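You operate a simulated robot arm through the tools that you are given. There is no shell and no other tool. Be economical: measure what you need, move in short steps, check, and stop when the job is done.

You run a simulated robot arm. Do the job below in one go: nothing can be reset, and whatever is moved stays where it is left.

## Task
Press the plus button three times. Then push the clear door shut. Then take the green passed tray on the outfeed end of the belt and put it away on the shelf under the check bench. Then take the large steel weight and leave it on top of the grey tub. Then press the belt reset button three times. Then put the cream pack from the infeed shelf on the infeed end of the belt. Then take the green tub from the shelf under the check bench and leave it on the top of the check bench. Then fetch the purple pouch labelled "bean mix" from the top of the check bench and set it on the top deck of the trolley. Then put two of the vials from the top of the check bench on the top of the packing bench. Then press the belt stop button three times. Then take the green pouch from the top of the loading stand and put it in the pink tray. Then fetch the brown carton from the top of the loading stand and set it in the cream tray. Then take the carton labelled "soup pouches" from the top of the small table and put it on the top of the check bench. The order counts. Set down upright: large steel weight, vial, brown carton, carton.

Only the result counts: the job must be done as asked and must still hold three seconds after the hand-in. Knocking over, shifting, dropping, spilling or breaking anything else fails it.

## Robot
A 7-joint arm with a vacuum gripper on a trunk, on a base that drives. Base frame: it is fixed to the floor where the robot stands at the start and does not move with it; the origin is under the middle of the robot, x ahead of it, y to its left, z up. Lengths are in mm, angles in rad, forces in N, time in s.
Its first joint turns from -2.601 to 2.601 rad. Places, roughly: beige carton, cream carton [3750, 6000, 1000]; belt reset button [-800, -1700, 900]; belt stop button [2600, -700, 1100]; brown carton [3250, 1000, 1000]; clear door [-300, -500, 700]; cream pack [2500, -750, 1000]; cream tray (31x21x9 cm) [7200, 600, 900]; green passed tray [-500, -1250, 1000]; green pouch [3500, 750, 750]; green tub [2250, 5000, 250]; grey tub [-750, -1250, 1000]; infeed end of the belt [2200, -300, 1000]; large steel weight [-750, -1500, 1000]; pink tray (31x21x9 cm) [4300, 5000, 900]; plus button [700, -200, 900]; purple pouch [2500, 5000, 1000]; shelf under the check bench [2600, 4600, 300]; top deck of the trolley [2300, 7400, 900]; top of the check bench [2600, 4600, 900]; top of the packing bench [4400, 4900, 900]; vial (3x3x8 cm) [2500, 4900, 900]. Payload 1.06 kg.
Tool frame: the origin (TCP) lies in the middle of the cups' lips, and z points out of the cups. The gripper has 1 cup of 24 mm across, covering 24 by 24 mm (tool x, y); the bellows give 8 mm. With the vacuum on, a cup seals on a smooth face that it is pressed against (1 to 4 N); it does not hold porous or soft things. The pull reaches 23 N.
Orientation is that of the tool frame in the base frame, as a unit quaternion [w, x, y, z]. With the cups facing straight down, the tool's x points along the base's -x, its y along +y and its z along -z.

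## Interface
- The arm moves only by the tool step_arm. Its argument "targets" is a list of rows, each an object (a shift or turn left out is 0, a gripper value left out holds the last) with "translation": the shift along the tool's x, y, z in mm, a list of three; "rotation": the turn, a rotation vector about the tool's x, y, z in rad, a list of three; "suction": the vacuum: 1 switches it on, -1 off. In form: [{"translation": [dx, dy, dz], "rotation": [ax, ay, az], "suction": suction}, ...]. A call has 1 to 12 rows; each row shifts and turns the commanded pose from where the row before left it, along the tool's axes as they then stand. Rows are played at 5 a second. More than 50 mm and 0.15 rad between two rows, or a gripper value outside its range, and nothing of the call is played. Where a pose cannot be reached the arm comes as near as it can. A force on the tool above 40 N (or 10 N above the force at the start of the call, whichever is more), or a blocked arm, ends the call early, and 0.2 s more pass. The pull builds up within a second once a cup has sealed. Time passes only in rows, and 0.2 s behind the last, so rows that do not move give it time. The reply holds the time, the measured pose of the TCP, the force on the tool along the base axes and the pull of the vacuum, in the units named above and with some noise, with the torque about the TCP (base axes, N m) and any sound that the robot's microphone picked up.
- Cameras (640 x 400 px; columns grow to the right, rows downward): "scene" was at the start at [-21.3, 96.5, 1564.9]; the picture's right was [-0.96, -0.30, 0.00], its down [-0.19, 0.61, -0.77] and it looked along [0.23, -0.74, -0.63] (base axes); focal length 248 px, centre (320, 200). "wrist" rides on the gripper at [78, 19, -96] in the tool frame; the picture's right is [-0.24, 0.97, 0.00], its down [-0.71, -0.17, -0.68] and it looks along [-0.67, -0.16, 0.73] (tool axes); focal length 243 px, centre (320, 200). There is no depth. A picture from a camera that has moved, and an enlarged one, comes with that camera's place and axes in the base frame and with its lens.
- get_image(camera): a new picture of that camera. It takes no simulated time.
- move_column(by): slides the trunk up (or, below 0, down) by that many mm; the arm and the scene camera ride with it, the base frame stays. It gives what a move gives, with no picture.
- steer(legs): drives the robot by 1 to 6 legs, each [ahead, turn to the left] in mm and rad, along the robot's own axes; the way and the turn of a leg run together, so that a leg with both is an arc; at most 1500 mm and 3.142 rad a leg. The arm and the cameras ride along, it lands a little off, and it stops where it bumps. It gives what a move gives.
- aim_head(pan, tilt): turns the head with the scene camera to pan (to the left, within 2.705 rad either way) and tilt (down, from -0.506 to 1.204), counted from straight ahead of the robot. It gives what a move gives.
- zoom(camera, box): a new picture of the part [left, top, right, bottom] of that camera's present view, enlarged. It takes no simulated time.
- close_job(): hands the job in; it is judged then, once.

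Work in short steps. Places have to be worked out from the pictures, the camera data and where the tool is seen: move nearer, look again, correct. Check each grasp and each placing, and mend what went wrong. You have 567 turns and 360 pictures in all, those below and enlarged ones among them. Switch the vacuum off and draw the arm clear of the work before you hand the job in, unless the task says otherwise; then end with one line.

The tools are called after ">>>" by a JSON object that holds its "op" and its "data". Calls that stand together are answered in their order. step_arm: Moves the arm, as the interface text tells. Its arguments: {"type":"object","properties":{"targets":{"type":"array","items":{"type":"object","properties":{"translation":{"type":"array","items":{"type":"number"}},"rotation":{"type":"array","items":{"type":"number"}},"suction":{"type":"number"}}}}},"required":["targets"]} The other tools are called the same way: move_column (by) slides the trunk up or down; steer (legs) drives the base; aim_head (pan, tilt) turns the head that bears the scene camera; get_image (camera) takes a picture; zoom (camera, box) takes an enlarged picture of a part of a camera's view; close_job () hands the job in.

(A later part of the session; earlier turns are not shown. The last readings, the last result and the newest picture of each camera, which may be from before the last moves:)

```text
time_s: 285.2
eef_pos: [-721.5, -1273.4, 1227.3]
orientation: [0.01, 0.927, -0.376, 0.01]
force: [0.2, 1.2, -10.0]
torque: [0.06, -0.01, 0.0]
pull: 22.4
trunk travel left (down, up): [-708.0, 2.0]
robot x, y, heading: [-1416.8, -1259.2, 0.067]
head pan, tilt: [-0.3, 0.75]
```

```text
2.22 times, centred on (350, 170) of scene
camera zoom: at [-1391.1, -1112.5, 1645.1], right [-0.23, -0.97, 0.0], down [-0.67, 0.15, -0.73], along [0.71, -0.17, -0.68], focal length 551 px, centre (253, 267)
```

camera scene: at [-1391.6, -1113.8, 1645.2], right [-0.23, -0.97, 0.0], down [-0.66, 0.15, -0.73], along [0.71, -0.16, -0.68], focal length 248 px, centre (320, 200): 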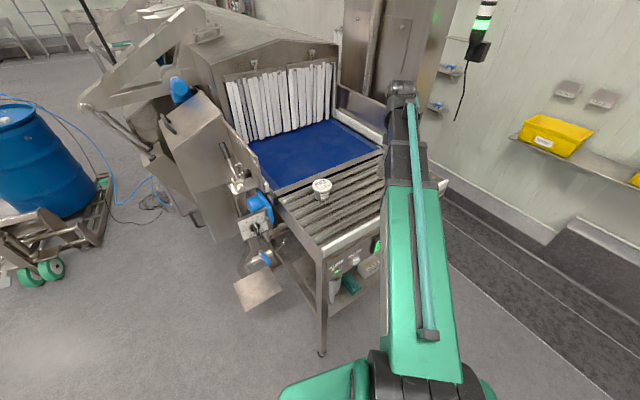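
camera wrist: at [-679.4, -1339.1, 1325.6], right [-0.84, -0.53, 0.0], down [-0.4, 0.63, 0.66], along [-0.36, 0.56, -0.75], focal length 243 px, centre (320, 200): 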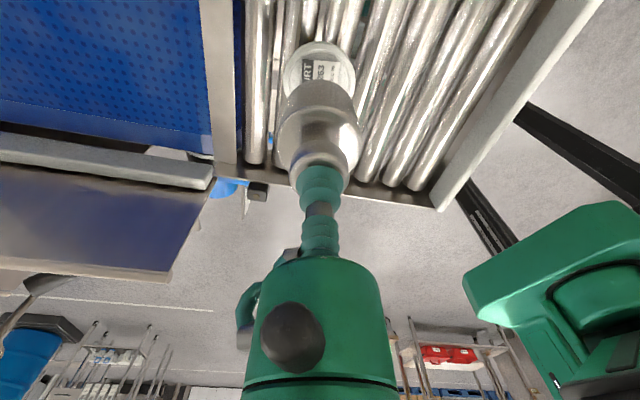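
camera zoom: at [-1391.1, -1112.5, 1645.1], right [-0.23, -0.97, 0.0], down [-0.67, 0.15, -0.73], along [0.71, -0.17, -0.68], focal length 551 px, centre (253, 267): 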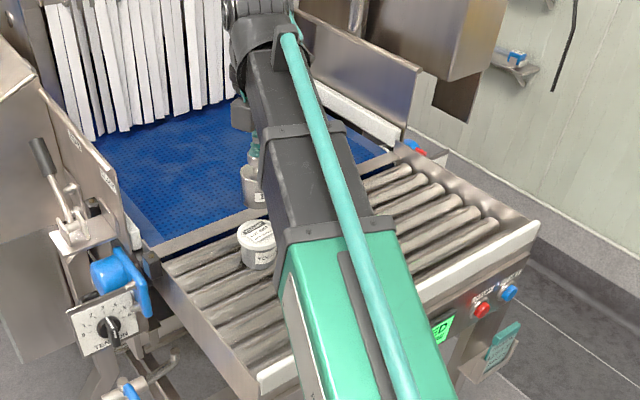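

Lid centre looks nearer (-716,-1281). Nudge and lower partway, then look again.

>>> {"op": "step_arm", "data": {"targets": [{"translation": [8.8, 1.9, 0]}, {"translation": [0, 0, 15]}, {"translation": [0, 0, 10]}]}}

>>> {"op": "zoom", "data": {"camera": "wrist", "box": [240, 20, 400, 220]}}

>>> {"op": "zoom", "data": {"camera": "scene", "box": [300, 120, 380, 220]}}

```text
time_s: 286.0
eef_pos: [-717.4, -1283.8, 1201.3]
orientation: [0.009, 0.927, -0.375, 0.01]
force: [0.8, -0.4, -9.3]
torque: [0.02, 0.05, 0.03]
pull: 23.5
trunk travel left (down, up): [-708.0, 2.0]
robot x, y, heading: [-1418.6, -1262.2, 0.075]
head pan, tilt: [-0.3, 0.75]
```

```text
2.00 times, centred on (320, 120) of wrist
camera zoom: at [-673.7, -1349.6, 1299.1], right [-0.84, -0.53, 0.0], down [-0.4, 0.63, 0.67], along [-0.36, 0.56, -0.75], focal length 485 px, centre (320, 360)
```

zoom: 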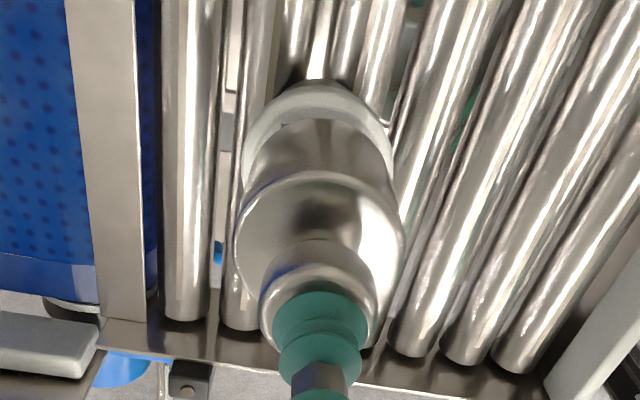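

```text
4.00 times, centred on (340, 170) of scene
camera zoom: at [-1391.2, -1113.6, 1645.2], right [-0.23, -0.97, 0.0], down [-0.66, 0.15, -0.73], along [0.71, -0.16, -0.68], focal length 992 px, centre (240, 320)
```

zoom: 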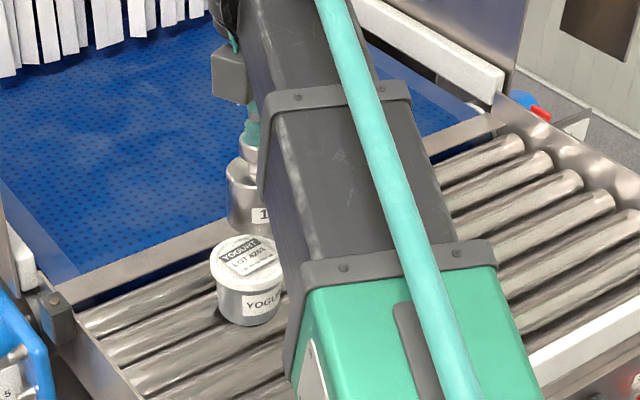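

Alignment within ~4 mm. Small nudge, then lower until the weight's force is taken by the tub.

>>> {"op": "step_arm", "data": {"targets": [{"translation": [0.8, -3.5, 8]}, {"translation": [0, 0, 5]}, {"translation": [0, 0, 4]}, {"translation": [0, 0, 3]}]}}

>>> {"op": "zoom", "data": {"camera": "scene", "box": [300, 120, 380, 220]}}

```text
time_s: 287.0
eef_pos: [-712.3, -1281.8, 1181.0]
orientation: [0.009, 0.927, -0.376, 0.01]
force: [0.0, -0.2, -10.0]
torque: [0.02, 0.01, 0.0]
pull: 23.1
trunk travel left (down, up): [-708.0, 2.0]
robot x, y, heading: [-1412.8, -1264.1, 0.073]
head pan, tilt: [-0.3, 0.75]
```

```text
4.00 times, centred on (340, 170) of scene
camera zoom: at [-1391.3, -1113.5, 1645.2], right [-0.23, -0.97, 0.0], down [-0.66, 0.15, -0.73], along [0.71, -0.16, -0.68], focal length 992 px, centre (240, 320)
```

zoom: 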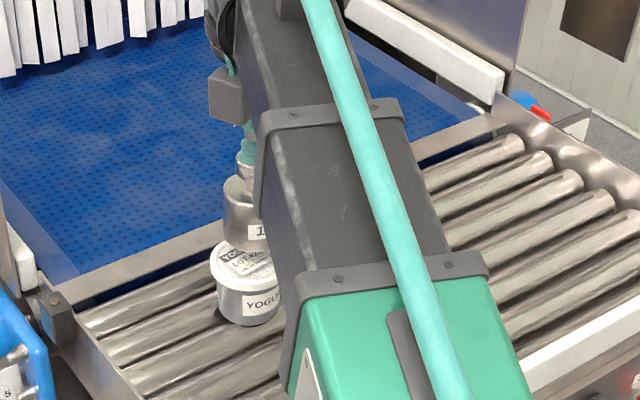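

>>> {"op": "step_arm", "data": {"targets": [{"translation": [0, 0, 3]}, {"translation": [0, 0, 3]}, {"translation": [0, 0, 2]}, {"translation": [0, 0, 2]}]}}

```text
time_s: 288.0
eef_pos: [-712.5, -1280.9, 1171.9]
orientation: [0.009, 0.927, -0.376, 0.011]
force: [0.1, -0.1, -10.2]
torque: [0.03, -0.01, 0.04]
pull: 22.7
trunk travel left (down, up): [-708.0, 2.0]
robot x, y, heading: [-1415.6, -1258.1, 0.07]
head pan, tilt: [-0.3, 0.75]
```

>>> {"op": "step_arm", "data": {"targets": [{"translation": [0, 0, 2]}, {"translation": [0, 0, 2]}, {"translation": [0, 0, 2]}]}}

>>> {"op": "zoom", "data": {"camera": "wrist", "box": [240, 20, 400, 220]}}

>>> {"op": "zoom", "data": {"camera": "scene", "box": [300, 120, 380, 220]}}

```text
time_s: 288.8
eef_pos: [-712.8, -1282.8, 1165.1]
orientation: [0.008, 0.927, -0.376, 0.011]
force: [0.3, 0.4, -9.9]
torque: [0.02, 0.03, 0.01]
pull: 22.6
trunk travel left (down, up): [-708.0, 2.0]
robot x, y, heading: [-1417.1, -1261.8, 0.075]
head pan, tilt: [-0.3, 0.75]
```

```text
2.00 times, centred on (320, 120) of wrist
camera zoom: at [-670.1, -1347.8, 1262.7], right [-0.84, -0.53, 0.0], down [-0.4, 0.63, 0.67], along [-0.36, 0.56, -0.75], focal length 485 px, centre (320, 360)
```

zoom: 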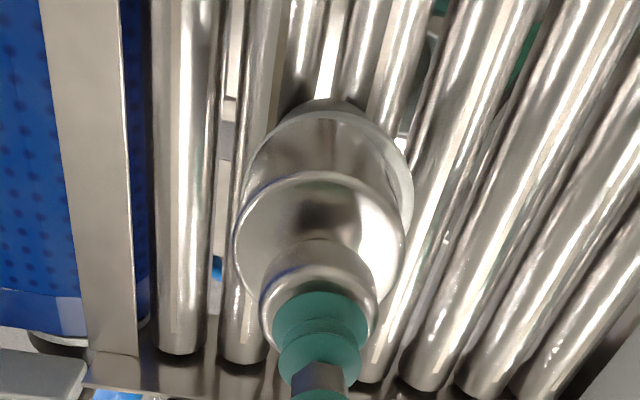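

```text
4.00 times, centred on (340, 170) of scene
camera zoom: at [-1391.3, -1113.5, 1645.2], right [-0.23, -0.97, 0.0], down [-0.66, 0.15, -0.73], along [0.71, -0.16, -0.68], focal length 992 px, centre (240, 320)
```

zoom: 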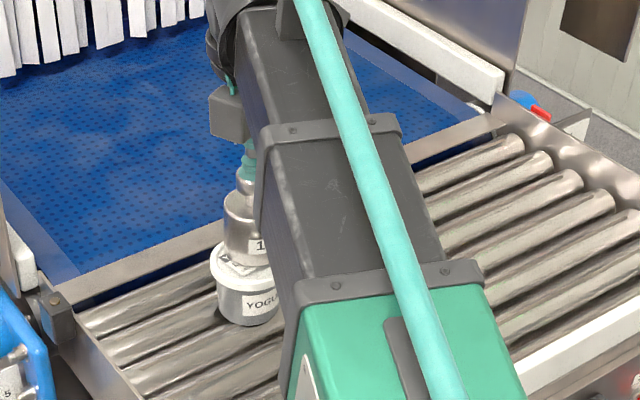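

The weight is ~5 mm off the lid's centre to the left; shift back and keep lowering.

>>> {"op": "step_arm", "data": {"targets": [{"translation": [-1, 5, 0]}, {"translation": [0, 0, 2]}, {"translation": [0, 0, 2]}, {"translation": [0, 0, 2]}]}}

>>> {"op": "zoom", "data": {"camera": "wrist", "box": [240, 20, 400, 220]}}

```text
time_s: 289.8
eef_pos: [-716.8, -1285.7, 1161.7]
orientation: [0.009, 0.927, -0.375, 0.012]
force: [3.1, -2.3, 10.8]
torque: [0.08, -0.05, 0.02]
pull: 22.8
trunk travel left (down, up): [-708.0, 2.0]
robot x, y, heading: [-1414.5, -1259.5, 0.073]
head pan, tilt: [-0.3, 0.75]
```

```text
2.00 times, centred on (320, 120) of wrist
camera zoom: at [-675.1, -1350.8, 1258.8], right [-0.85, -0.53, 0.0], down [-0.4, 0.63, 0.66], along [-0.36, 0.56, -0.75], focal length 485 px, centre (320, 360)
```

zoom: 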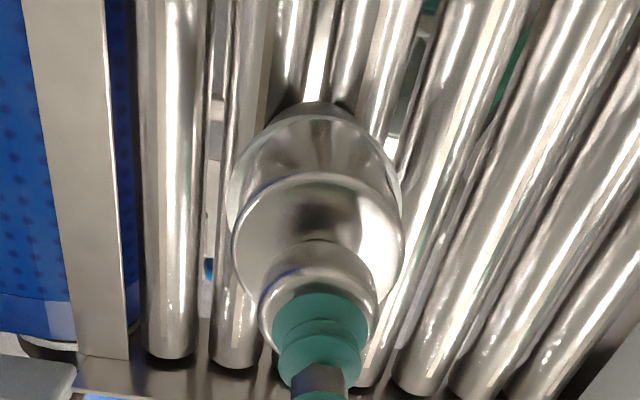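

Standing on the tub. Ease pressure, release, and lift off gently.

>>> {"op": "step_arm", "data": {"targets": [{"translation": [0, 0, -1.5]}, {"suction": -1}, {"translation": [0, 0, 0]}, {"translation": [0, 0, -1]}, {"translation": [0, 0, -2]}, {"translation": [0, 0, -5]}, {"translation": [0, 0, -15]}, {"translation": [0, 0, -25]}, {"translation": [0, 0, -25]}]}}

>>> {"op": "get_image", "data": {"camera": "wrist"}}

>>> {"op": "zoom", "data": {"camera": "scene", "box": [280, 120, 460, 300]}}

```text
time_s: 291.8
eef_pos: [-718.8, -1282.4, 1235.4]
orientation: [0.008, 0.927, -0.375, 0.01]
force: [0.4, 0.1, 0.2]
torque: [0.02, 0.01, 0.01]
pull: 0.2
trunk travel left (down, up): [-708.0, 2.0]
robot x, y, heading: [-1415.1, -1264.2, 0.073]
head pan, tilt: [-0.3, 0.75]
```

```text
255 pictures are left
camera wrist: at [-675.9, -1347.8, 1332.8], right [-0.84, -0.53, 0.0], down [-0.4, 0.63, 0.67], along [-0.36, 0.56, -0.75], focal length 243 px, centre (320, 200)
```

wrist: 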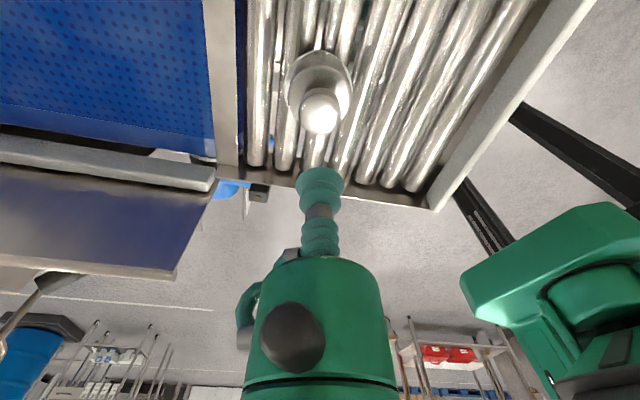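

```text
2.22 times, centred on (370, 210) of scene
camera zoom: at [-1392.4, -1113.5, 1645.2], right [-0.23, -0.97, 0.0], down [-0.66, 0.15, -0.73], along [0.71, -0.17, -0.68], focal length 551 px, centre (209, 178)
```

zoom: 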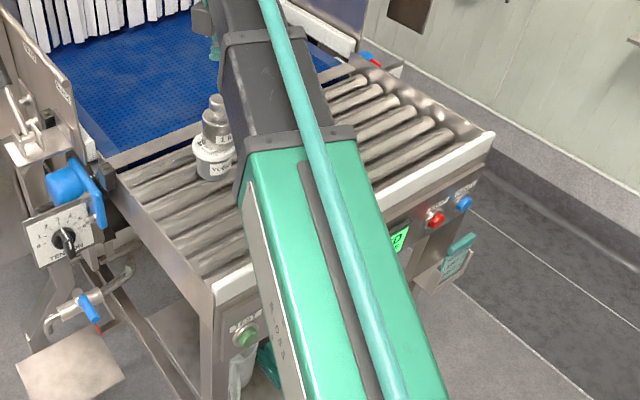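

Weight stands on the tub. Now find the belt reset button among the end-face buttons.

>>> {"op": "zoom", "data": {"camera": "scene", "box": [420, 190, 500, 240]}}

>>> {"op": "zoom", "data": {"camera": "scene", "box": [350, 230, 430, 290]}}

```text
8.00 times, centred on (460, 215) of scene
camera zoom: at [-1392.4, -1113.5, 1645.2], right [-0.23, -0.97, 0.0], down [-0.66, 0.15, -0.73], along [0.71, -0.17, -0.68], focal length 1984 px, centre (-800, 80)
```

zoom: 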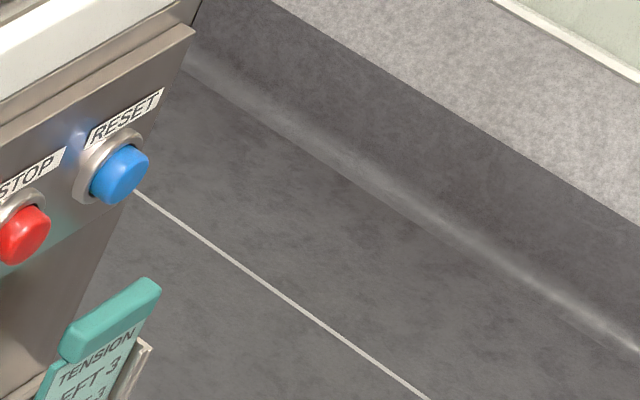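

```text
6.67 times, centred on (390, 260) of scene
camera zoom: at [-1392.4, -1113.5, 1645.2], right [-0.23, -0.97, 0.0], down [-0.66, 0.15, -0.73], along [0.71, -0.17, -0.68], focal length 1653 px, centre (-147, -200)
```

zoom: 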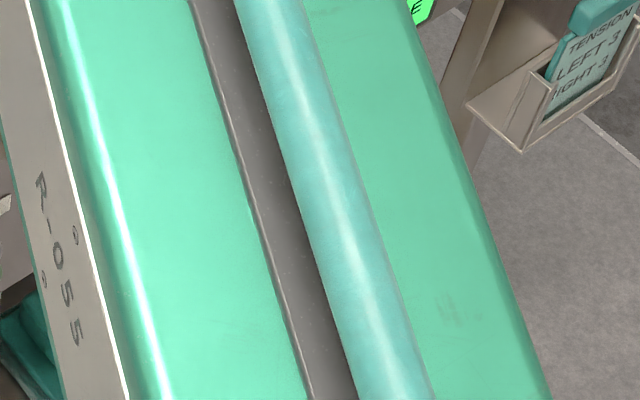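

RESET is the blue button on the end face, near (-835,-1710,945), facing (-0.94,-0.33). I reposition the base further back and to -y so the tool can point at it more directly.

>>> {"op": "steer", "data": {"legs": [[-300, 0], [0, -1.44], [370, 0], [0, 1.5]]}}

>>> {"op": "aim_head", "data": {"pan": -0.2, "tilt": 0.6}}

>>> {"op": "get_image", "data": {"camera": "scene"}}

```text
time_s: 303.1
eef_pos: [-943.6, -1617.7, 1235.0]
orientation: [0.009, 0.941, -0.338, 0.011]
force: [0.4, -0.1, -0.8]
torque: [-0.01, -0.02, 0.03]
pull: 0.0
trunk travel left (down, up): [-708.0, 2.0]
robot x, y, heading: [-1640.4, -1652.0, 0.151]
head pan, tilt: [-0.3, 0.75]
```

```text
time_s: 303.8
eef_pos: [-943.4, -1616.8, 1235.1]
orientation: [0.008, 0.941, -0.338, 0.01]
force: [-0.2, 0.5, -0.5]
torque: [-0.01, -0.02, 0.02]
pull: 0.0
trunk travel left (down, up): [-708.0, 2.0]
robot x, y, heading: [-1640.3, -1652.6, 0.152]
head pan, tilt: [-0.201, 0.6]
```

```text
251 pictures are left
camera scene: at [-1621.8, -1494.7, 1658.0], right [-0.05, -1.0, 0.0], down [-0.56, 0.03, -0.82], along [0.82, -0.04, -0.57], focal length 248 px, centre (320, 200)
```

scene: 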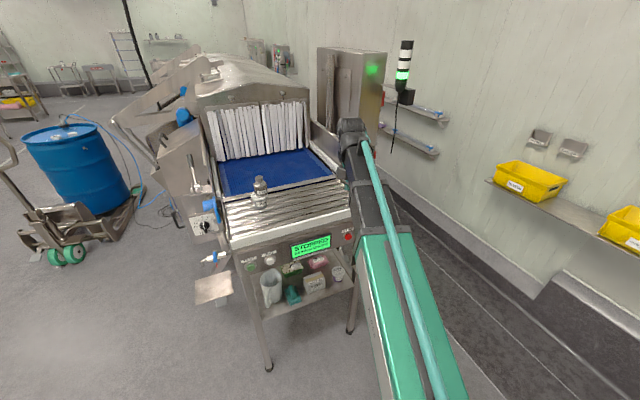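

I reverse a little more, then pitch the tool horizontally toward the end face.

>>> {"op": "steer", "data": {"legs": [[-130, 0]]}}

>>> {"op": "step_arm", "data": {"targets": [{"rotation": [0.128, 0.0775, 0]}, {"rotation": [0.128, 0.0775, 0]}, {"rotation": [0.128, 0.0775, 0]}, {"rotation": [0.128, 0.0775, 0]}, {"rotation": [0.128, 0.0775, 0]}, {"rotation": [0.128, 0.0775, 0]}, {"rotation": [0.128, 0.0775, 0]}, {"rotation": [0.128, 0.0775, 0]}, {"rotation": [0.128, 0.0775, 0]}, {"rotation": [0.128, 0.0775, 0]}, {"rotation": [0.06, 0.036, 0]}]}}

>>> {"op": "get_image", "data": {"camera": "wrist"}}

```text
time_s: 305.1
eef_pos: [-1075.0, -1637.3, 1234.8]
orientation: [0.009, 0.941, -0.338, 0.01]
force: [-0.3, 0.0, -0.7]
torque: [0.02, -0.03, 0.0]
pull: 0.1
trunk travel left (down, up): [-708.0, 2.0]
robot x, y, heading: [-1768.8, -1671.9, 0.149]
head pan, tilt: [-0.201, 0.6]
```

```text
time_s: 307.5
eef_pos: [-1056.0, -1606.2, 1276.4]
orientation: [-0.414, 0.69, -0.255, 0.536]
force: [0.6, -0.2, 0.2]
torque: [0.02, -0.01, -0.03]
pull: 0.0
out of reach, approached as far as the arm can: row 9, 10, 11
trunk travel left (down, up): [-708.0, 2.0]
robot x, y, heading: [-1768.6, -1671.3, 0.151]
head pan, tilt: [-0.201, 0.6]
```

```text
250 pictures are left
camera wrist: at [-1121.1, -1707.1, 1309.9], right [0.02, -0.33, -0.95], down [-0.88, 0.45, -0.17], along [0.48, 0.83, -0.28], focal length 243 px, centre (320, 200)
```

wrist: 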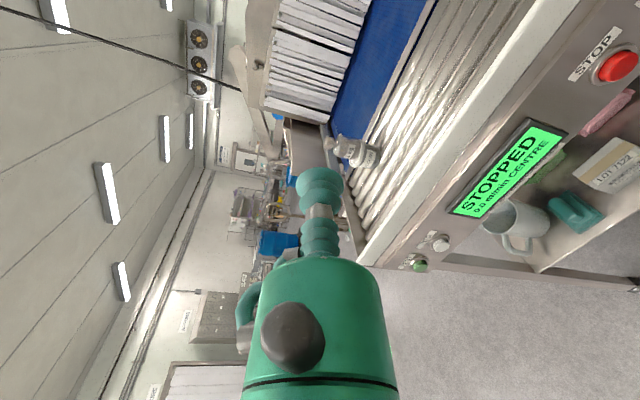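

Tool is horizontal toward the face. RESET computed at (-822,-1727,931). Lower the trunk, move sideways, then look.

>>> {"op": "move_column", "data": {"by": -340}}

>>> {"op": "step_arm", "data": {"targets": [{"translation": [32, 20, 0]}, {"translation": [32, 20, 0]}, {"translation": [32, 20, 0]}, {"translation": [32, 20, 0]}, {"translation": [32, 20, 0]}]}}

>>> {"op": "get_image", "data": {"camera": "wrist"}}

```text
time_s: 310.8
eef_pos: [-1055.4, -1606.5, 936.8]
orientation: [-0.413, 0.691, -0.256, 0.535]
force: [0.2, -0.5, 0.7]
torque: [0.02, 0.03, 0.01]
pull: 0.1
trunk travel left (down, up): [-368.0, 342.0]
robot x, y, heading: [-1771.3, -1674.3, 0.155]
head pan, tilt: [-0.201, 0.6]
```

```text
time_s: 312.0
eef_pos: [-1008.8, -1723.2, 1013.4]
orientation: [-0.408, 0.693, -0.267, 0.531]
force: [0.2, -0.4, -0.9]
torque: [-0.02, -0.02, 0.03]
pull: 0.1
out of reach, approached as far as the arm can: row 1, 2, 3, 4, 5
trunk travel left (down, up): [-368.0, 342.0]
robot x, y, heading: [-1771.0, -1669.7, 0.153]
head pan, tilt: [-0.201, 0.6]
```

```text
249 pictures are left
camera wrist: at [-1075.2, -1823.3, 1048.4], right [-0.01, -0.32, -0.95], down [-0.87, 0.46, -0.15], along [0.49, 0.83, -0.28], focal length 243 px, centre (320, 200)
```

wrist: 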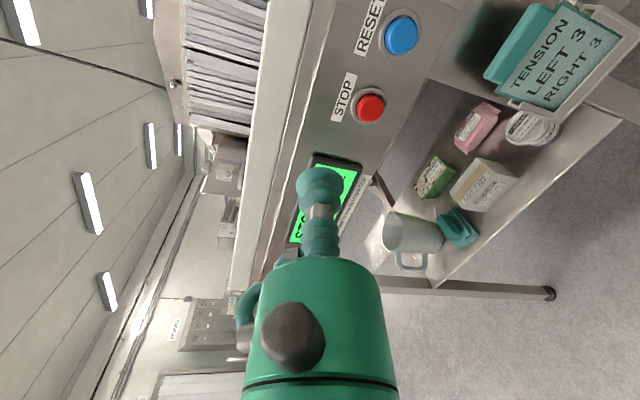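

RESET confirmed at (-822,-1727,931). Lower the trunk 75 and approach partway.

>>> {"op": "move_column", "data": {"by": -75}}

>>> {"op": "step_arm", "data": {"targets": [{"translation": [12, 8, 25]}, {"translation": [12, 8, 25]}, {"translation": [12, 8, 25]}]}}

>>> {"op": "get_image", "data": {"camera": "wrist"}}

```text
time_s: 313.1
eef_pos: [-1010.0, -1723.2, 940.3]
orientation: [-0.408, 0.693, -0.267, 0.531]
force: [-0.5, 1.0, -0.8]
torque: [-0.01, -0.01, 0.0]
pull: 0.1
trunk travel left (down, up): [-293.0, 417.0]
robot x, y, heading: [-1768.9, -1671.0, 0.151]
head pan, tilt: [-0.201, 0.6]
```

```text
time_s: 313.9
eef_pos: [-928.1, -1732.9, 944.4]
orientation: [-0.405, 0.695, -0.272, 0.528]
force: [0.1, 0.1, -0.2]
torque: [0.0, -0.02, -0.02]
pull: 0.1
out of reach, approached as far as the arm can: row 2, 3
trunk travel left (down, up): [-293.0, 417.0]
robot x, y, heading: [-1771.0, -1670.6, 0.152]
head pan, tilt: [-0.201, 0.6]
```

```text
248 pictures are left
camera wrist: at [-994.2, -1832.8, 978.8], right [-0.02, -0.32, -0.95], down [-0.87, 0.47, -0.14], along [0.49, 0.82, -0.29], focal length 243 px, centre (320, 200)
```

wrist: 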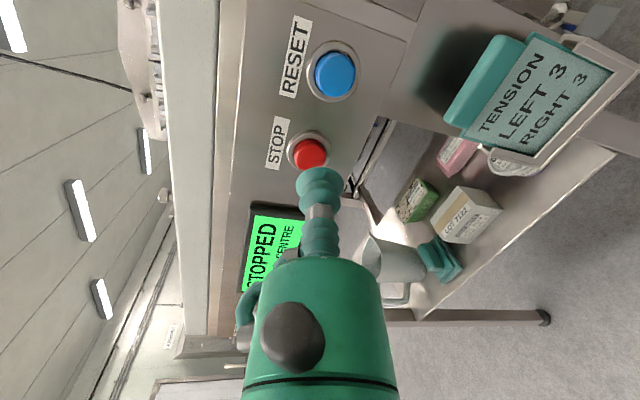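

A wrist limit blocks the sideways move; roll the tool about its axis by +0.3 and retry.

>>> {"op": "step_arm", "data": {"targets": [{"rotation": [0, 0, 0.15]}, {"rotation": [0, 0, 0.15]}, {"rotation": [0, 0, 0.1]}]}}

>>> {"op": "get_image", "data": {"camera": "wrist"}}

```text
time_s: 314.7
eef_pos: [-928.2, -1732.5, 944.0]
orientation: [-0.506, 0.626, -0.401, 0.438]
force: [-0.8, 0.1, 0.1]
torque: [0.01, -0.01, 0.01]
pull: 0.1
trunk travel left (down, up): [-293.0, 417.0]
robot x, y, heading: [-1772.5, -1671.6, 0.154]
head pan, tilt: [-0.201, 0.6]
```

```text
247 pictures are left
camera wrist: at [-996.4, -1836.9, 946.8], right [-0.13, 0.06, -0.99], down [-0.85, 0.5, 0.14], along [0.51, 0.86, -0.01], focal length 243 px, centre (320, 200)
```

wrist: 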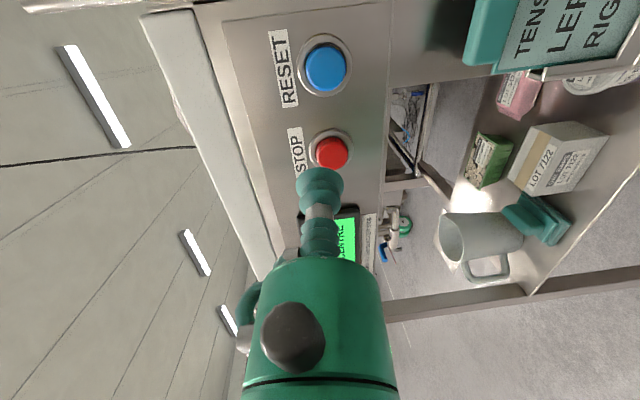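

>>> {"op": "step_arm", "data": {"targets": [{"translation": [13, 4, 15]}, {"translation": [13, 4, 15]}, {"translation": [0, 0, 20]}]}}

>>> {"op": "get_image", "data": {"camera": "wrist"}}

```text
time_s: 315.5
eef_pos: [-872.0, -1743.6, 936.8]
orientation: [-0.505, 0.627, -0.399, 0.439]
force: [0.5, -0.1, -0.1]
torque: [0.03, 0.02, 0.04]
pull: 0.1
trunk travel left (down, up): [-293.0, 417.0]
robot x, y, heading: [-1769.6, -1668.7, 0.152]
head pan, tilt: [-0.201, 0.6]
```

```text
246 pictures are left
camera wrist: at [-939.9, -1848.6, 939.4], right [-0.12, 0.06, -0.99], down [-0.85, 0.5, 0.14], along [0.51, 0.86, -0.01], focal length 243 px, centre (320, 200)
```

wrist: 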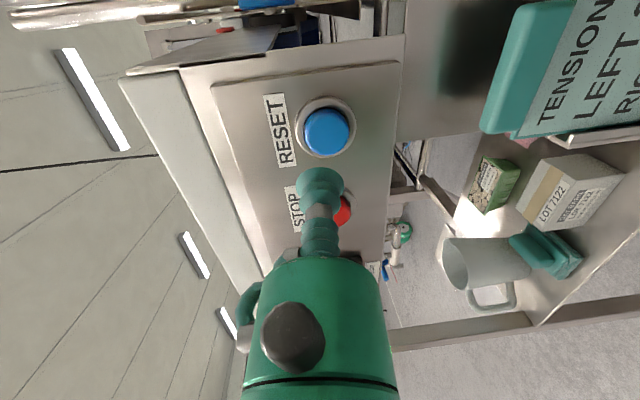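

Aligned within a few mm. Small correction and advance to contact.

>>> {"op": "step_arm", "data": {"targets": [{"translation": [3, 3, 15]}, {"translation": [0, 0, 12]}, {"translation": [0, 0, 5]}, {"translation": [0, 0, 3]}, {"translation": [0, 0, 3]}]}}

>>> {"op": "get_image", "data": {"camera": "wrist"}}

```text
time_s: 316.7
eef_pos: [-834.4, -1736.8, 928.0]
orientation: [-0.506, 0.626, -0.399, 0.439]
force: [0.1, -1.2, -0.5]
torque: [0.02, 0.0, -0.01]
pull: 0.1
trunk travel left (down, up): [-293.0, 417.0]
robot x, y, heading: [-1769.7, -1673.2, 0.148]
head pan, tilt: [-0.201, 0.6]
```

```text
245 pictures are left
camera wrist: at [-903.2, -1840.7, 930.6], right [-0.12, 0.06, -0.99], down [-0.85, 0.5, 0.14], along [0.51, 0.86, -0.02], focal length 243 px, centre (320, 200)
```

wrist: 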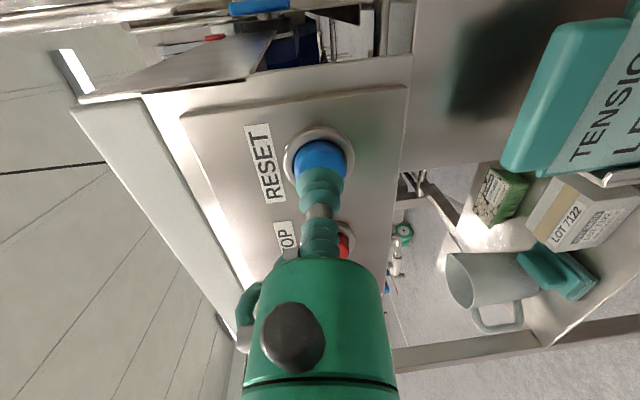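

Well aligned and close. Advance until a click.

>>> {"op": "step_arm", "data": {"targets": [{"translation": [0, 0, 3]}, {"translation": [0, 0, 3]}, {"translation": [0, 0, 3]}]}}

```text
time_s: 317.5
eef_pos: [-825.9, -1733.5, 927.5]
orientation: [-0.505, 0.627, -0.399, 0.439]
force: [0.5, 0.1, -0.5]
torque: [0.03, -0.03, -0.03]
pull: 0.1
trunk travel left (down, up): [-293.0, 417.0]
robot x, y, heading: [-1773.4, -1671.4, 0.152]
head pan, tilt: [-0.201, 0.6]
```

>>> {"op": "step_arm", "data": {"targets": [{"translation": [0, 0, 3]}, {"translation": [0, 0, 3]}, {"translation": [0, 0, 3]}]}}

>>> {"op": "zoom", "data": {"camera": "wrist", "box": [240, 100, 400, 220]}}

```text
time_s: 318.3
eef_pos: [-818.5, -1731.5, 926.0]
orientation: [-0.504, 0.627, -0.399, 0.44]
force: [-0.3, -0.1, -0.4]
torque: [0.0, 0.0, -0.02]
pull: 0.0
trunk travel left (down, up): [-293.0, 417.0]
robot x, y, heading: [-1767.3, -1670.8, 0.156]
head pan, tilt: [-0.201, 0.6]
```

```text
3.33 times, centred on (320, 160) of wrist
camera zoom: at [-886.8, -1835.9, 928.8], right [-0.12, 0.06, -0.99], down [-0.85, 0.5, 0.14], along [0.51, 0.86, -0.02], focal length 809 px, centre (320, 333)
```

zoom: 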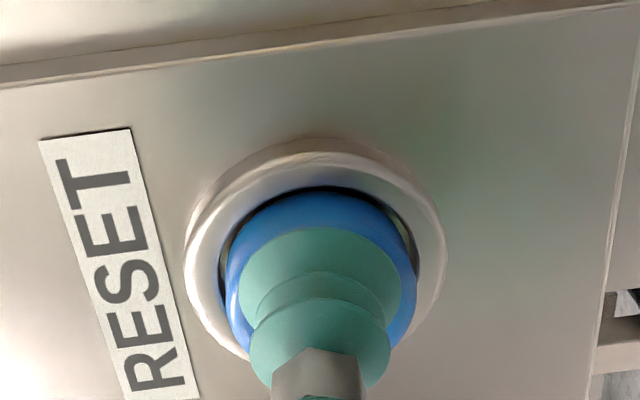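

Nearly touching, well centred. Continue in 2–3 mm steps.

>>> {"op": "step_arm", "data": {"targets": [{"translation": [0, 0, 2]}, {"translation": [0, 0, 2]}, {"translation": [0, 0, 2]}, {"translation": [0, 0, 2]}]}}

```text
time_s: 319.3
eef_pos: [-811.5, -1729.3, 925.5]
orientation: [-0.505, 0.626, -0.399, 0.44]
force: [-3.4, -1.5, -0.5]
torque: [0.02, -0.02, 0.02]
pull: 0.1
trunk travel left (down, up): [-293.0, 417.0]
robot x, y, heading: [-1765.5, -1669.4, 0.15]
head pan, tilt: [-0.201, 0.6]
heard: click
```

First click. Release and press twice more.

>>> {"op": "step_arm", "data": {"targets": [{"translation": [0, 0, -7]}, {"translation": [0, 0, -7]}, {"translation": [0, 0, 0]}]}}

>>> {"op": "step_arm", "data": {"targets": [{"translation": [0, 0, 5]}, {"translation": [0, 0, 5]}, {"translation": [0, 0, 3]}, {"translation": [0, 0, 2]}]}}

>>> {"op": "step_arm", "data": {"targets": [{"translation": [0, 0, -8]}, {"translation": [0, 0, -7]}, {"translation": [0, 0, 0]}]}}

>>> {"op": "step_arm", "data": {"targets": [{"translation": [0, 0, 5]}, {"translation": [0, 0, 5]}, {"translation": [0, 0, 3]}, {"translation": [0, 0, 2]}]}}

```text
time_s: 320.1
eef_pos: [-823.9, -1732.3, 928.0]
orientation: [-0.505, 0.627, -0.398, 0.44]
force: [-0.5, 0.0, -0.5]
torque: [-0.03, 0.01, -0.02]
pull: 0.0
trunk travel left (down, up): [-293.0, 417.0]
robot x, y, heading: [-1771.2, -1670.5, 0.154]
head pan, tilt: [-0.201, 0.6]
```

```text
time_s: 321.1
eef_pos: [-809.1, -1730.0, 925.3]
orientation: [-0.505, 0.627, -0.399, 0.44]
force: [-3.4, -1.7, -1.5]
torque: [0.02, -0.02, 0.03]
pull: 0.0
trunk travel left (down, up): [-293.0, 417.0]
robot x, y, heading: [-1768.7, -1673.9, 0.156]
head pan, tilt: [-0.201, 0.6]
heard: click
```

```text
time_s: 321.9
eef_pos: [-822.8, -1733.5, 926.5]
orientation: [-0.505, 0.626, -0.4, 0.439]
force: [0.9, -0.4, 0.2]
torque: [0.02, -0.03, -0.01]
pull: 0.0
trunk travel left (down, up): [-293.0, 417.0]
robot x, y, heading: [-1768.4, -1669.1, 0.148]
head pan, tilt: [-0.201, 0.6]
```

```text
time_s: 322.9
eef_pos: [-809.6, -1728.7, 925.3]
orientation: [-0.506, 0.626, -0.399, 0.439]
force: [-2.8, -2.3, -0.6]
torque: [0.0, -0.05, 0.05]
pull: 0.0
trunk travel left (down, up): [-293.0, 417.0]
robot x, y, heading: [-1770.7, -1668.5, 0.147]
head pan, tilt: [-0.201, 0.6]
heard: click
```

Three clicks. Pull back, raise, and pitch the tool down again, out in the open.

>>> {"op": "step_arm", "data": {"targets": [{"translation": [0, 0, -15]}, {"translation": [0, 0, -40]}, {"translation": [0, 0, -45]}, {"translation": [0, 0, -45]}]}}

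>>> {"op": "steer", "data": {"legs": [[-250, 0]]}}

>>> {"op": "move_column", "data": {"by": 350}}

>>> {"op": "step_arm", "data": {"targets": [{"rotation": [-0.148, -0.0215, 0]}, {"rotation": [-0.148, -0.0215, 0]}, {"rotation": [-0.148, -0.0215, 0]}, {"rotation": [-0.148, -0.0215, 0]}, {"rotation": [-0.148, -0.0215, 0]}, {"rotation": [-0.148, -0.0215, 0]}, {"rotation": [-0.148, -0.0215, 0]}, {"rotation": [-0.148, -0.0215, 0]}, {"rotation": [-0.148, -0.0215, 0]}, {"rotation": [-0.13, -0.019, 0]}]}}

```text
time_s: 323.9
eef_pos: [-949.2, -1768.5, 942.5]
orientation: [-0.506, 0.627, -0.399, 0.438]
force: [-0.3, -0.4, -0.3]
torque: [0.02, 0.02, 0.0]
pull: 0.1
trunk travel left (down, up): [-293.0, 417.0]
robot x, y, heading: [-1772.3, -1670.4, 0.152]
head pan, tilt: [-0.201, 0.6]
```

```text
time_s: 325.8
eef_pos: [-1197.4, -1808.0, 942.6]
orientation: [-0.505, 0.626, -0.4, 0.44]
force: [0.2, 0.1, 0.7]
torque: [-0.01, -0.05, 0.0]
pull: 0.1
trunk travel left (down, up): [-293.0, 417.0]
robot x, y, heading: [-2017.9, -1708.0, 0.149]
head pan, tilt: [-0.201, 0.6]
```

```text
time_s: 329.2
eef_pos: [-1196.2, -1807.7, 1291.5]
orientation: [-0.506, 0.626, -0.399, 0.439]
force: [0.1, -0.4, 0.2]
torque: [0.02, 0.02, 0.01]
pull: 0.0
trunk travel left (down, up): [-643.0, 67.0]
robot x, y, heading: [-2015.7, -1706.5, 0.151]
head pan, tilt: [-0.201, 0.6]
```

```text
time_s: 331.4
eef_pos: [-1197.1, -1807.6, 1293.1]
orientation: [0.007, 0.842, -0.539, -0.003]
force: [-0.2, 0.2, 0.0]
torque: [0.02, 0.01, 0.0]
pull: 0.0
trunk travel left (down, up): [-643.0, 67.0]
robot x, y, heading: [-2018.1, -1713.5, 0.149]
head pan, tilt: [-0.201, 0.6]
```

Retract the arm and drive around the pallet jack toward the infeed end.

>>> {"op": "step_arm", "data": {"targets": [{"translation": [-24, 40, 0]}, {"translation": [-24, 40, 0]}, {"translation": [-24, 40, 0]}]}}

>>> {"op": "steer", "data": {"legs": [[0, 1.096], [1500, 0], [1500, 0], [180, 0]]}}

```text
time_s: 332.2
eef_pos: [-1324.0, -1795.7, 1268.1]
orientation: [0.002, 0.842, -0.539, 0.005]
force: [0.6, 0.5, 0.0]
torque: [0.02, 0.0, 0.02]
pull: 0.2
out of reach, approached as far as the arm can: row 2, 3
trunk travel left (down, up): [-643.0, 67.0]
robot x, y, heading: [-2018.3, -1709.3, 0.148]
head pan, tilt: [-0.201, 0.6]
```

```text
time_s: 350.4
eef_pos: [-606.8, 1862.4, 1266.6]
orientation: [0.0, 1.0, -0.03, 0.006]
force: [-0.9, 0.0, 0.0]
torque: [0.01, 0.0, 0.01]
pull: 0.1
trunk travel left (down, up): [-643.0, 67.0]
robot x, y, heading: [-1009.3, 1290.7, 1.227]
head pan, tilt: [-0.201, 0.6]
```

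>>> {"op": "steer", "data": {"legs": [[0, -1.156], [1500, 0], [1300, 0], [0, -1.2]]}}

>>> {"op": "aim_head", "data": {"pan": 0.0, "tilt": 0.45}}

>>> {"op": "get_image", "data": {"camera": "scene"}}

```text
time_s: 369.9
eef_pos: [1909.9, 794.0, 1267.2]
orientation: [-0.005, -0.351, 0.936, -0.004]
force: [0.9, 0.1, 0.0]
torque: [0.01, -0.02, -0.01]
pull: 0.1
trunk travel left (down, up): [-643.0, 67.0]
robot x, y, heading: [1795.8, 1486.3, -1.133]
head pan, tilt: [-0.201, 0.6]
```

```text
time_s: 370.6
eef_pos: [1909.1, 794.9, 1266.5]
orientation: [-0.005, -0.351, 0.936, -0.003]
force: [-0.3, -0.3, -0.1]
torque: [0.03, -0.01, 0.02]
pull: 0.0
trunk travel left (down, up): [-643.0, 67.0]
robot x, y, heading: [1798.1, 1485.0, -1.133]
head pan, tilt: [0.0, 0.45]
```

```text
243 pictures are left
camera scene: at [1972.1, 1514.7, 1606.6], right [-0.91, -0.42, 0.0], down [-0.18, 0.4, -0.9], along [0.38, -0.82, -0.44], focal length 248 px, centre (320, 200)
```

scene: 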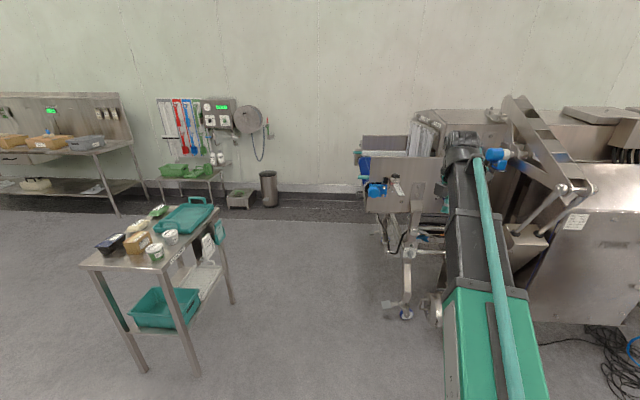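

>>> {"op": "zoom", "data": {"camera": "scene", "box": [340, 120, 470, 240]}}

>>> {"op": "zoom", "data": {"camera": "scene", "box": [70, 180, 250, 340]}}

```text
3.33 times, centred on (405, 180) of scene
camera zoom: at [1972.1, 1514.7, 1606.6], right [-0.91, -0.42, 0.0], down [-0.18, 0.4, -0.9], along [0.38, -0.82, -0.44], focal length 826 px, centre (37, 267)
```

zoom: 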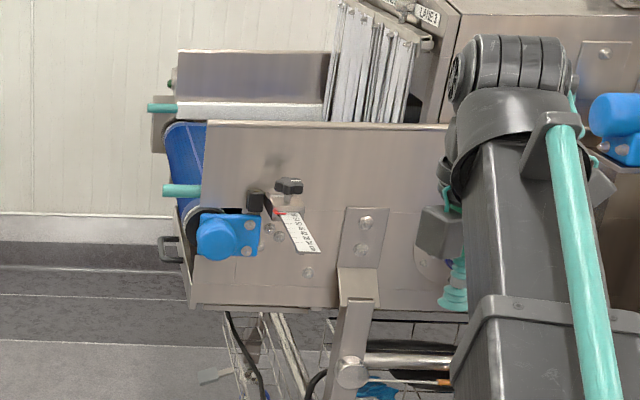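

```text
2.50 times, centred on (160, 260) of scene
camera zoom: at [1972.1, 1514.7, 1606.6], right [-0.91, -0.42, 0.0], down [-0.18, 0.4, -0.9], along [0.38, -0.82, -0.44], focal length 620 px, centre (720, 50)
```

zoom: 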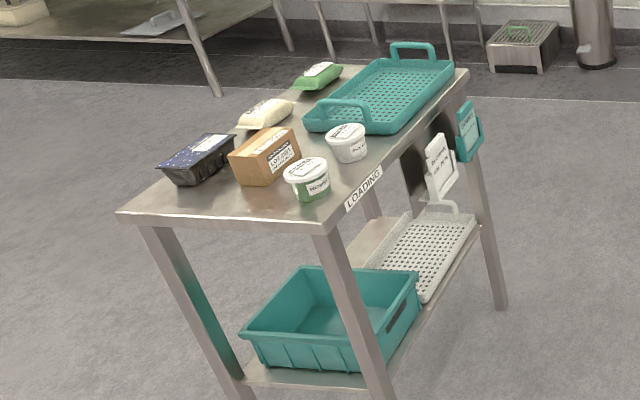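

Drive toward the +x side of the infeed and look at it from the end.

>>> {"op": "steer", "data": {"legs": [[0, 0.211], [1500, 0], [450, 0], [0, -1.7]]}}

>>> {"op": "aim_head", "data": {"pan": 0.0, "tilt": 0.55}}

>>> {"op": "get_image", "data": {"camera": "scene"}}

```text
time_s: 385.3
eef_pos: [2266.3, -217.3, 1267.8]
orientation: [-0.007, 0.392, 0.92, 0.0]
force: [-0.1, -0.1, 0.2]
torque: [-0.01, -0.02, 0.01]
pull: 0.1
trunk travel left (down, up): [-643.0, 67.0]
robot x, y, heading: [2954.2, -72.6, -2.66]
head pan, tilt: [0.0, 0.45]
```

```text
time_s: 385.9
eef_pos: [2266.0, -217.8, 1267.7]
orientation: [-0.007, 0.391, 0.92, 0.001]
force: [-0.3, 0.3, 0.3]
torque: [0.01, 0.0, 0.02]
pull: 0.2
trunk travel left (down, up): [-643.0, 67.0]
robot x, y, heading: [2952.3, -75.9, -2.657]
head pan, tilt: [0.0, 0.55]
```

```text
240 pictures are left
camera scene: at [2991.2, -243.6, 1597.6], right [-0.47, 0.88, 0.0], down [0.46, 0.24, -0.85], along [-0.75, -0.4, -0.52], focal length 248 px, centre (320, 200)
```

scene: 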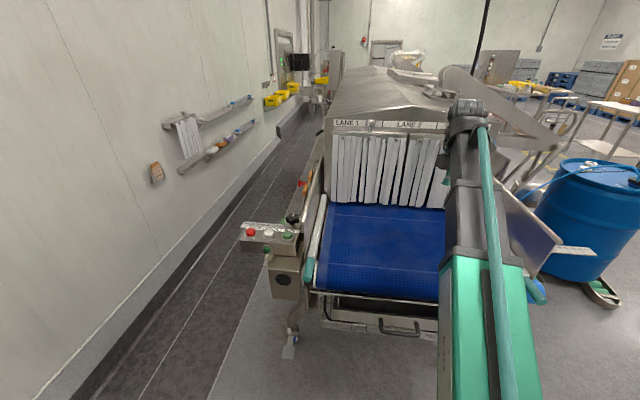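

>>> {"op": "zoom", "data": {"camera": "scene", "box": [140, 80, 280, 200]}}

>>> {"op": "zoom", "data": {"camera": "scene", "box": [220, 160, 460, 360]}}

```text
3.33 times, centred on (210, 140) of scene
camera zoom: at [2991.2, -243.6, 1597.6], right [-0.47, 0.88, 0.0], down [0.46, 0.24, -0.85], along [-0.75, -0.4, -0.52], focal length 826 px, centre (687, 400)
```

zoom: 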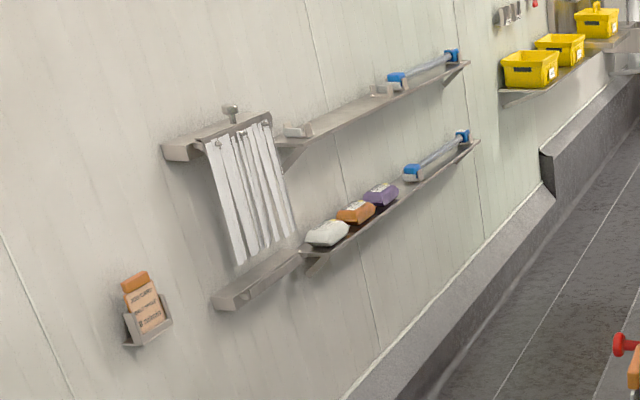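

```text
2.00 times, centred on (340, 260) of scene
camera zoom: at [2991.2, -243.6, 1597.6], right [-0.47, 0.88, 0.0], down [0.46, 0.24, -0.85], along [-0.75, -0.4, -0.52], focal length 496 px, centre (280, 80)
```

zoom: 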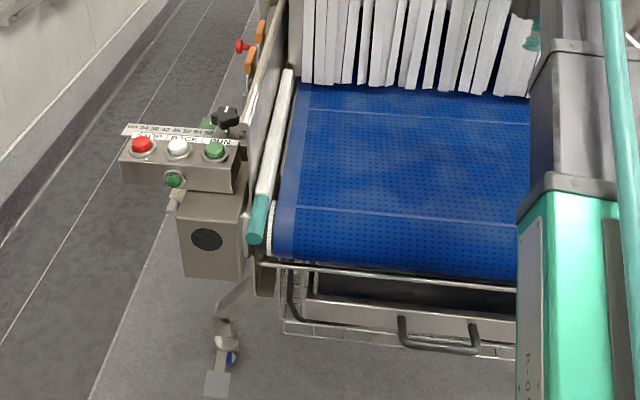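

STOP button (red, facing up) is on the box near (2550,-726,1100). The packs on the wall shelf need triangulation; take the wrist view.

>>> {"op": "get_image", "data": {"camera": "wrist"}}

>>> {"op": "aim_head", "data": {"pan": 0.4, "tilt": 0.6}}

>>> {"op": "get_image", "data": {"camera": "scene"}}

```text
237 pictures are left
camera wrist: at [2227.9, -149.1, 1363.8], right [0.86, 0.5, -0.01], down [0.37, -0.63, 0.68], along [0.34, -0.59, -0.74], focal length 243 px, centre (320, 200)
```

wrist: 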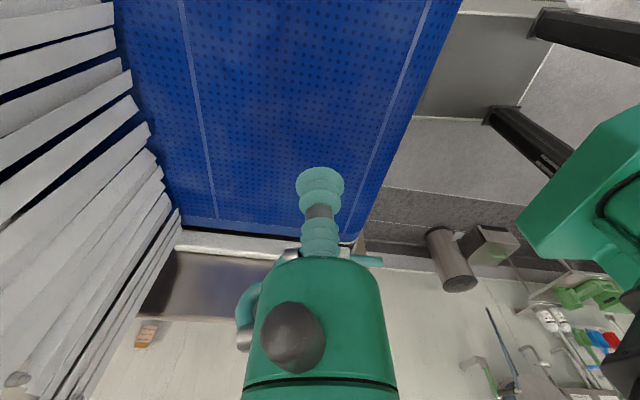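

```text
time_s: 386.8
eef_pos: [2265.5, -218.6, 1268.6]
orientation: [-0.007, 0.392, 0.92, 0.001]
force: [-0.2, 0.1, 0.5]
torque: [0.02, 0.01, 0.01]
pull: 0.0
trunk travel left (down, up): [-643.0, 67.0]
robot x, y, heading: [2951.4, -68.7, -2.656]
head pan, tilt: [0.4, 0.6]
```

```text
236 pictures are left
camera scene: at [3014.5, -270.1, 1593.1], right [-0.77, 0.63, 0.0], down [0.36, 0.44, -0.83], along [-0.52, -0.64, -0.56], focal length 248 px, centre (320, 200)
```

scene: 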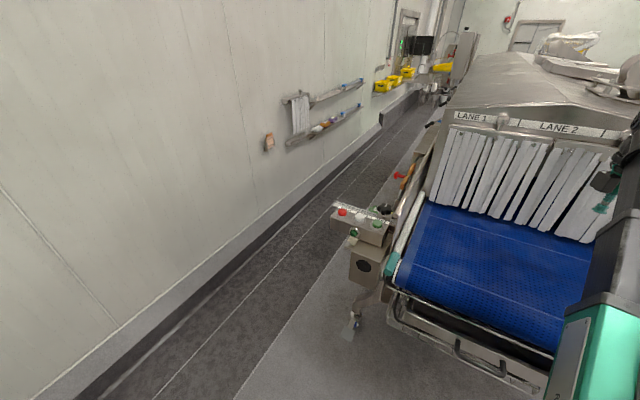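

The wall packs are far off, so the infeed shelf must be elsewhere near (2500,-750). Zoom on the stuff by the control box.

>>> {"op": "zoom", "data": {"camera": "scene", "box": [320, 140, 460, 260]}}

>>> {"op": "zoom", "data": {"camera": "scene", "box": [340, 240, 580, 400]}}

```text
3.33 times, centred on (390, 200) of scene
camera zoom: at [3014.5, -270.1, 1593.1], right [-0.77, 0.63, 0.0], down [0.36, 0.44, -0.83], along [-0.52, -0.64, -0.56], focal length 826 px, centre (87, 200)
```

zoom: 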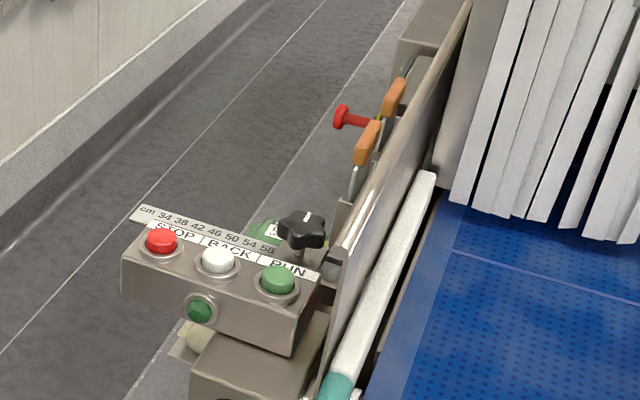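

```text
2.50 times, centred on (460, 320) of scene
camera zoom: at [3014.5, -270.1, 1593.1], right [-0.77, 0.63, 0.0], down [0.36, 0.44, -0.83], along [-0.52, -0.64, -0.56], focal length 620 px, centre (-30, -100)
```

zoom: 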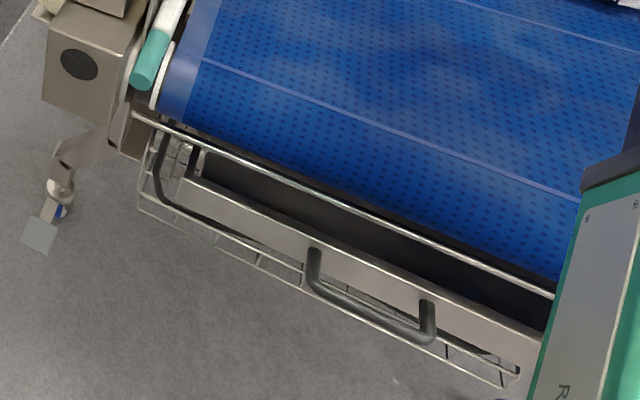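

There is a shelf behind the control box with a cream item. I drive around to the back corner to see it.

>>> {"op": "steer", "data": {"legs": [[-200, 0], [0, 0.96], [1030, 0], [0, -1.85]]}}

>>> {"op": "aim_head", "data": {"pan": 0.0, "tilt": 0.6}}

>>> {"op": "get_image", "data": {"camera": "scene"}}

```text
time_s: 400.2
eef_pos: [2445.1, -547.1, 1268.4]
orientation: [-0.005, 0.762, 0.648, 0.004]
force: [-0.8, 0.0, 0.1]
torque: [0.03, 0.02, 0.0]
pull: 0.3
trunk travel left (down, up): [-643.0, 67.0]
robot x, y, heading: [2967.8, -1008.6, 2.695]
head pan, tilt: [0.4, 0.6]
```

```text
time_s: 401.1
eef_pos: [2445.6, -546.6, 1267.2]
orientation: [-0.005, 0.761, 0.649, 0.003]
force: [0.5, 0.3, -0.1]
torque: [0.03, -0.02, -0.02]
pull: 0.1
trunk travel left (down, up): [-643.0, 67.0]
robot x, y, heading: [2972.2, -1006.4, 2.7]
head pan, tilt: [0.0, 0.6]
```

```text
233 pictures are left
camera scene: at [2861.6, -1141.9, 1593.1], right [0.43, 0.9, 0.0], down [0.51, -0.24, -0.83], along [-0.75, 0.35, -0.56], focal length 248 px, centre (320, 200)
```

scene: 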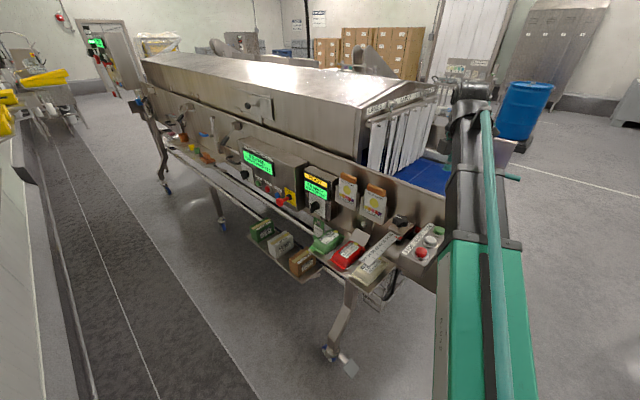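

>>> {"op": "zoom", "data": {"camera": "scene", "box": [240, 190, 460, 310]}}

```text
2.91 times, centred on (350, 250) of scene
camera zoom: at [2861.6, -1141.9, 1593.1], right [0.43, 0.9, 0.0], down [0.51, -0.24, -0.83], along [-0.75, 0.35, -0.56], focal length 721 px, centre (233, 54)
```

zoom: 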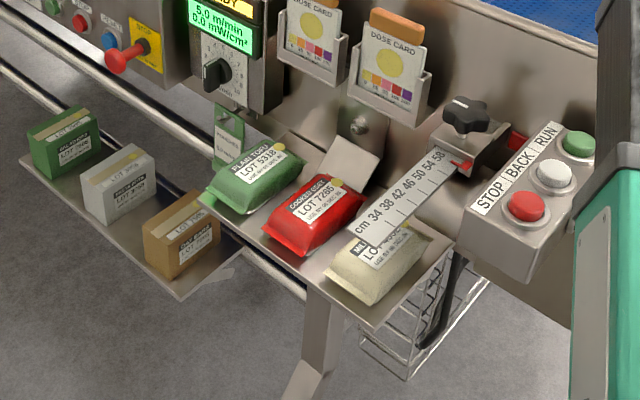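

The cream pack lies on the back shelf under a protruding ruler, near (2467,-780). I'll stand in the aisle parallel to the line, about 650 mm from it, and approach it square from the wall side.

>>> {"op": "steer", "data": {"legs": [[0, 1.386], [490, 0], [0, -0.58]]}}

>>> {"op": "aim_head", "data": {"pan": -1.5, "tilt": 0.8}}

>>> {"op": "get_image", "data": {"camera": "scene"}}

```text
time_s: 406.9
eef_pos: [2222.9, -1766.9, 1268.5]
orientation: [-0.006, 0.15, 0.989, -0.001]
force: [-0.4, 0.2, 0.1]
torque: [0.01, 0.02, -0.02]
pull: 0.0
trunk travel left (down, up): [-643.0, 67.0]
robot x, y, heading: [2750.3, -1302.6, -2.156]
head pan, tilt: [0.0, 0.6]
stopped in leg 2: the robot was blocked; the commanded pose is now the measured one
```

```text
time_s: 408.5
eef_pos: [2221.1, -1767.1, 1266.8]
orientation: [-0.006, 0.152, 0.988, 0.0]
force: [0.1, -0.1, -0.2]
torque: [0.05, 0.0, 0.03]
pull: 0.0
trunk travel left (down, up): [-643.0, 67.0]
robot x, y, heading: [2746.4, -1305.2, -2.15]
head pan, tilt: [-1.499, 0.799]
```

```text
231 pictures are left
camera scene: at [2845.8, -1325.8, 1576.2], right [0.49, 0.87, 0.0], down [0.63, -0.35, -0.7], along [-0.61, 0.34, -0.72], focal length 248 px, centre (320, 200)
```

scene: 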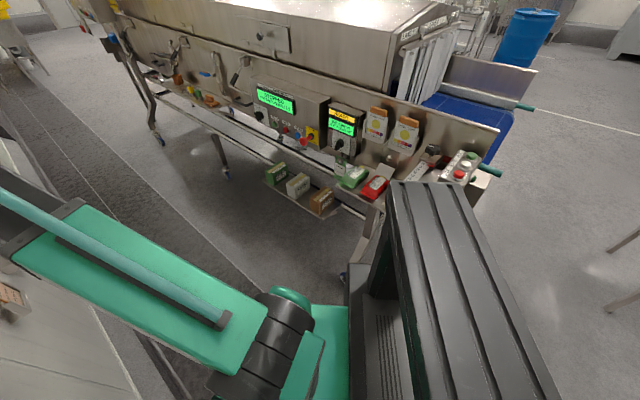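

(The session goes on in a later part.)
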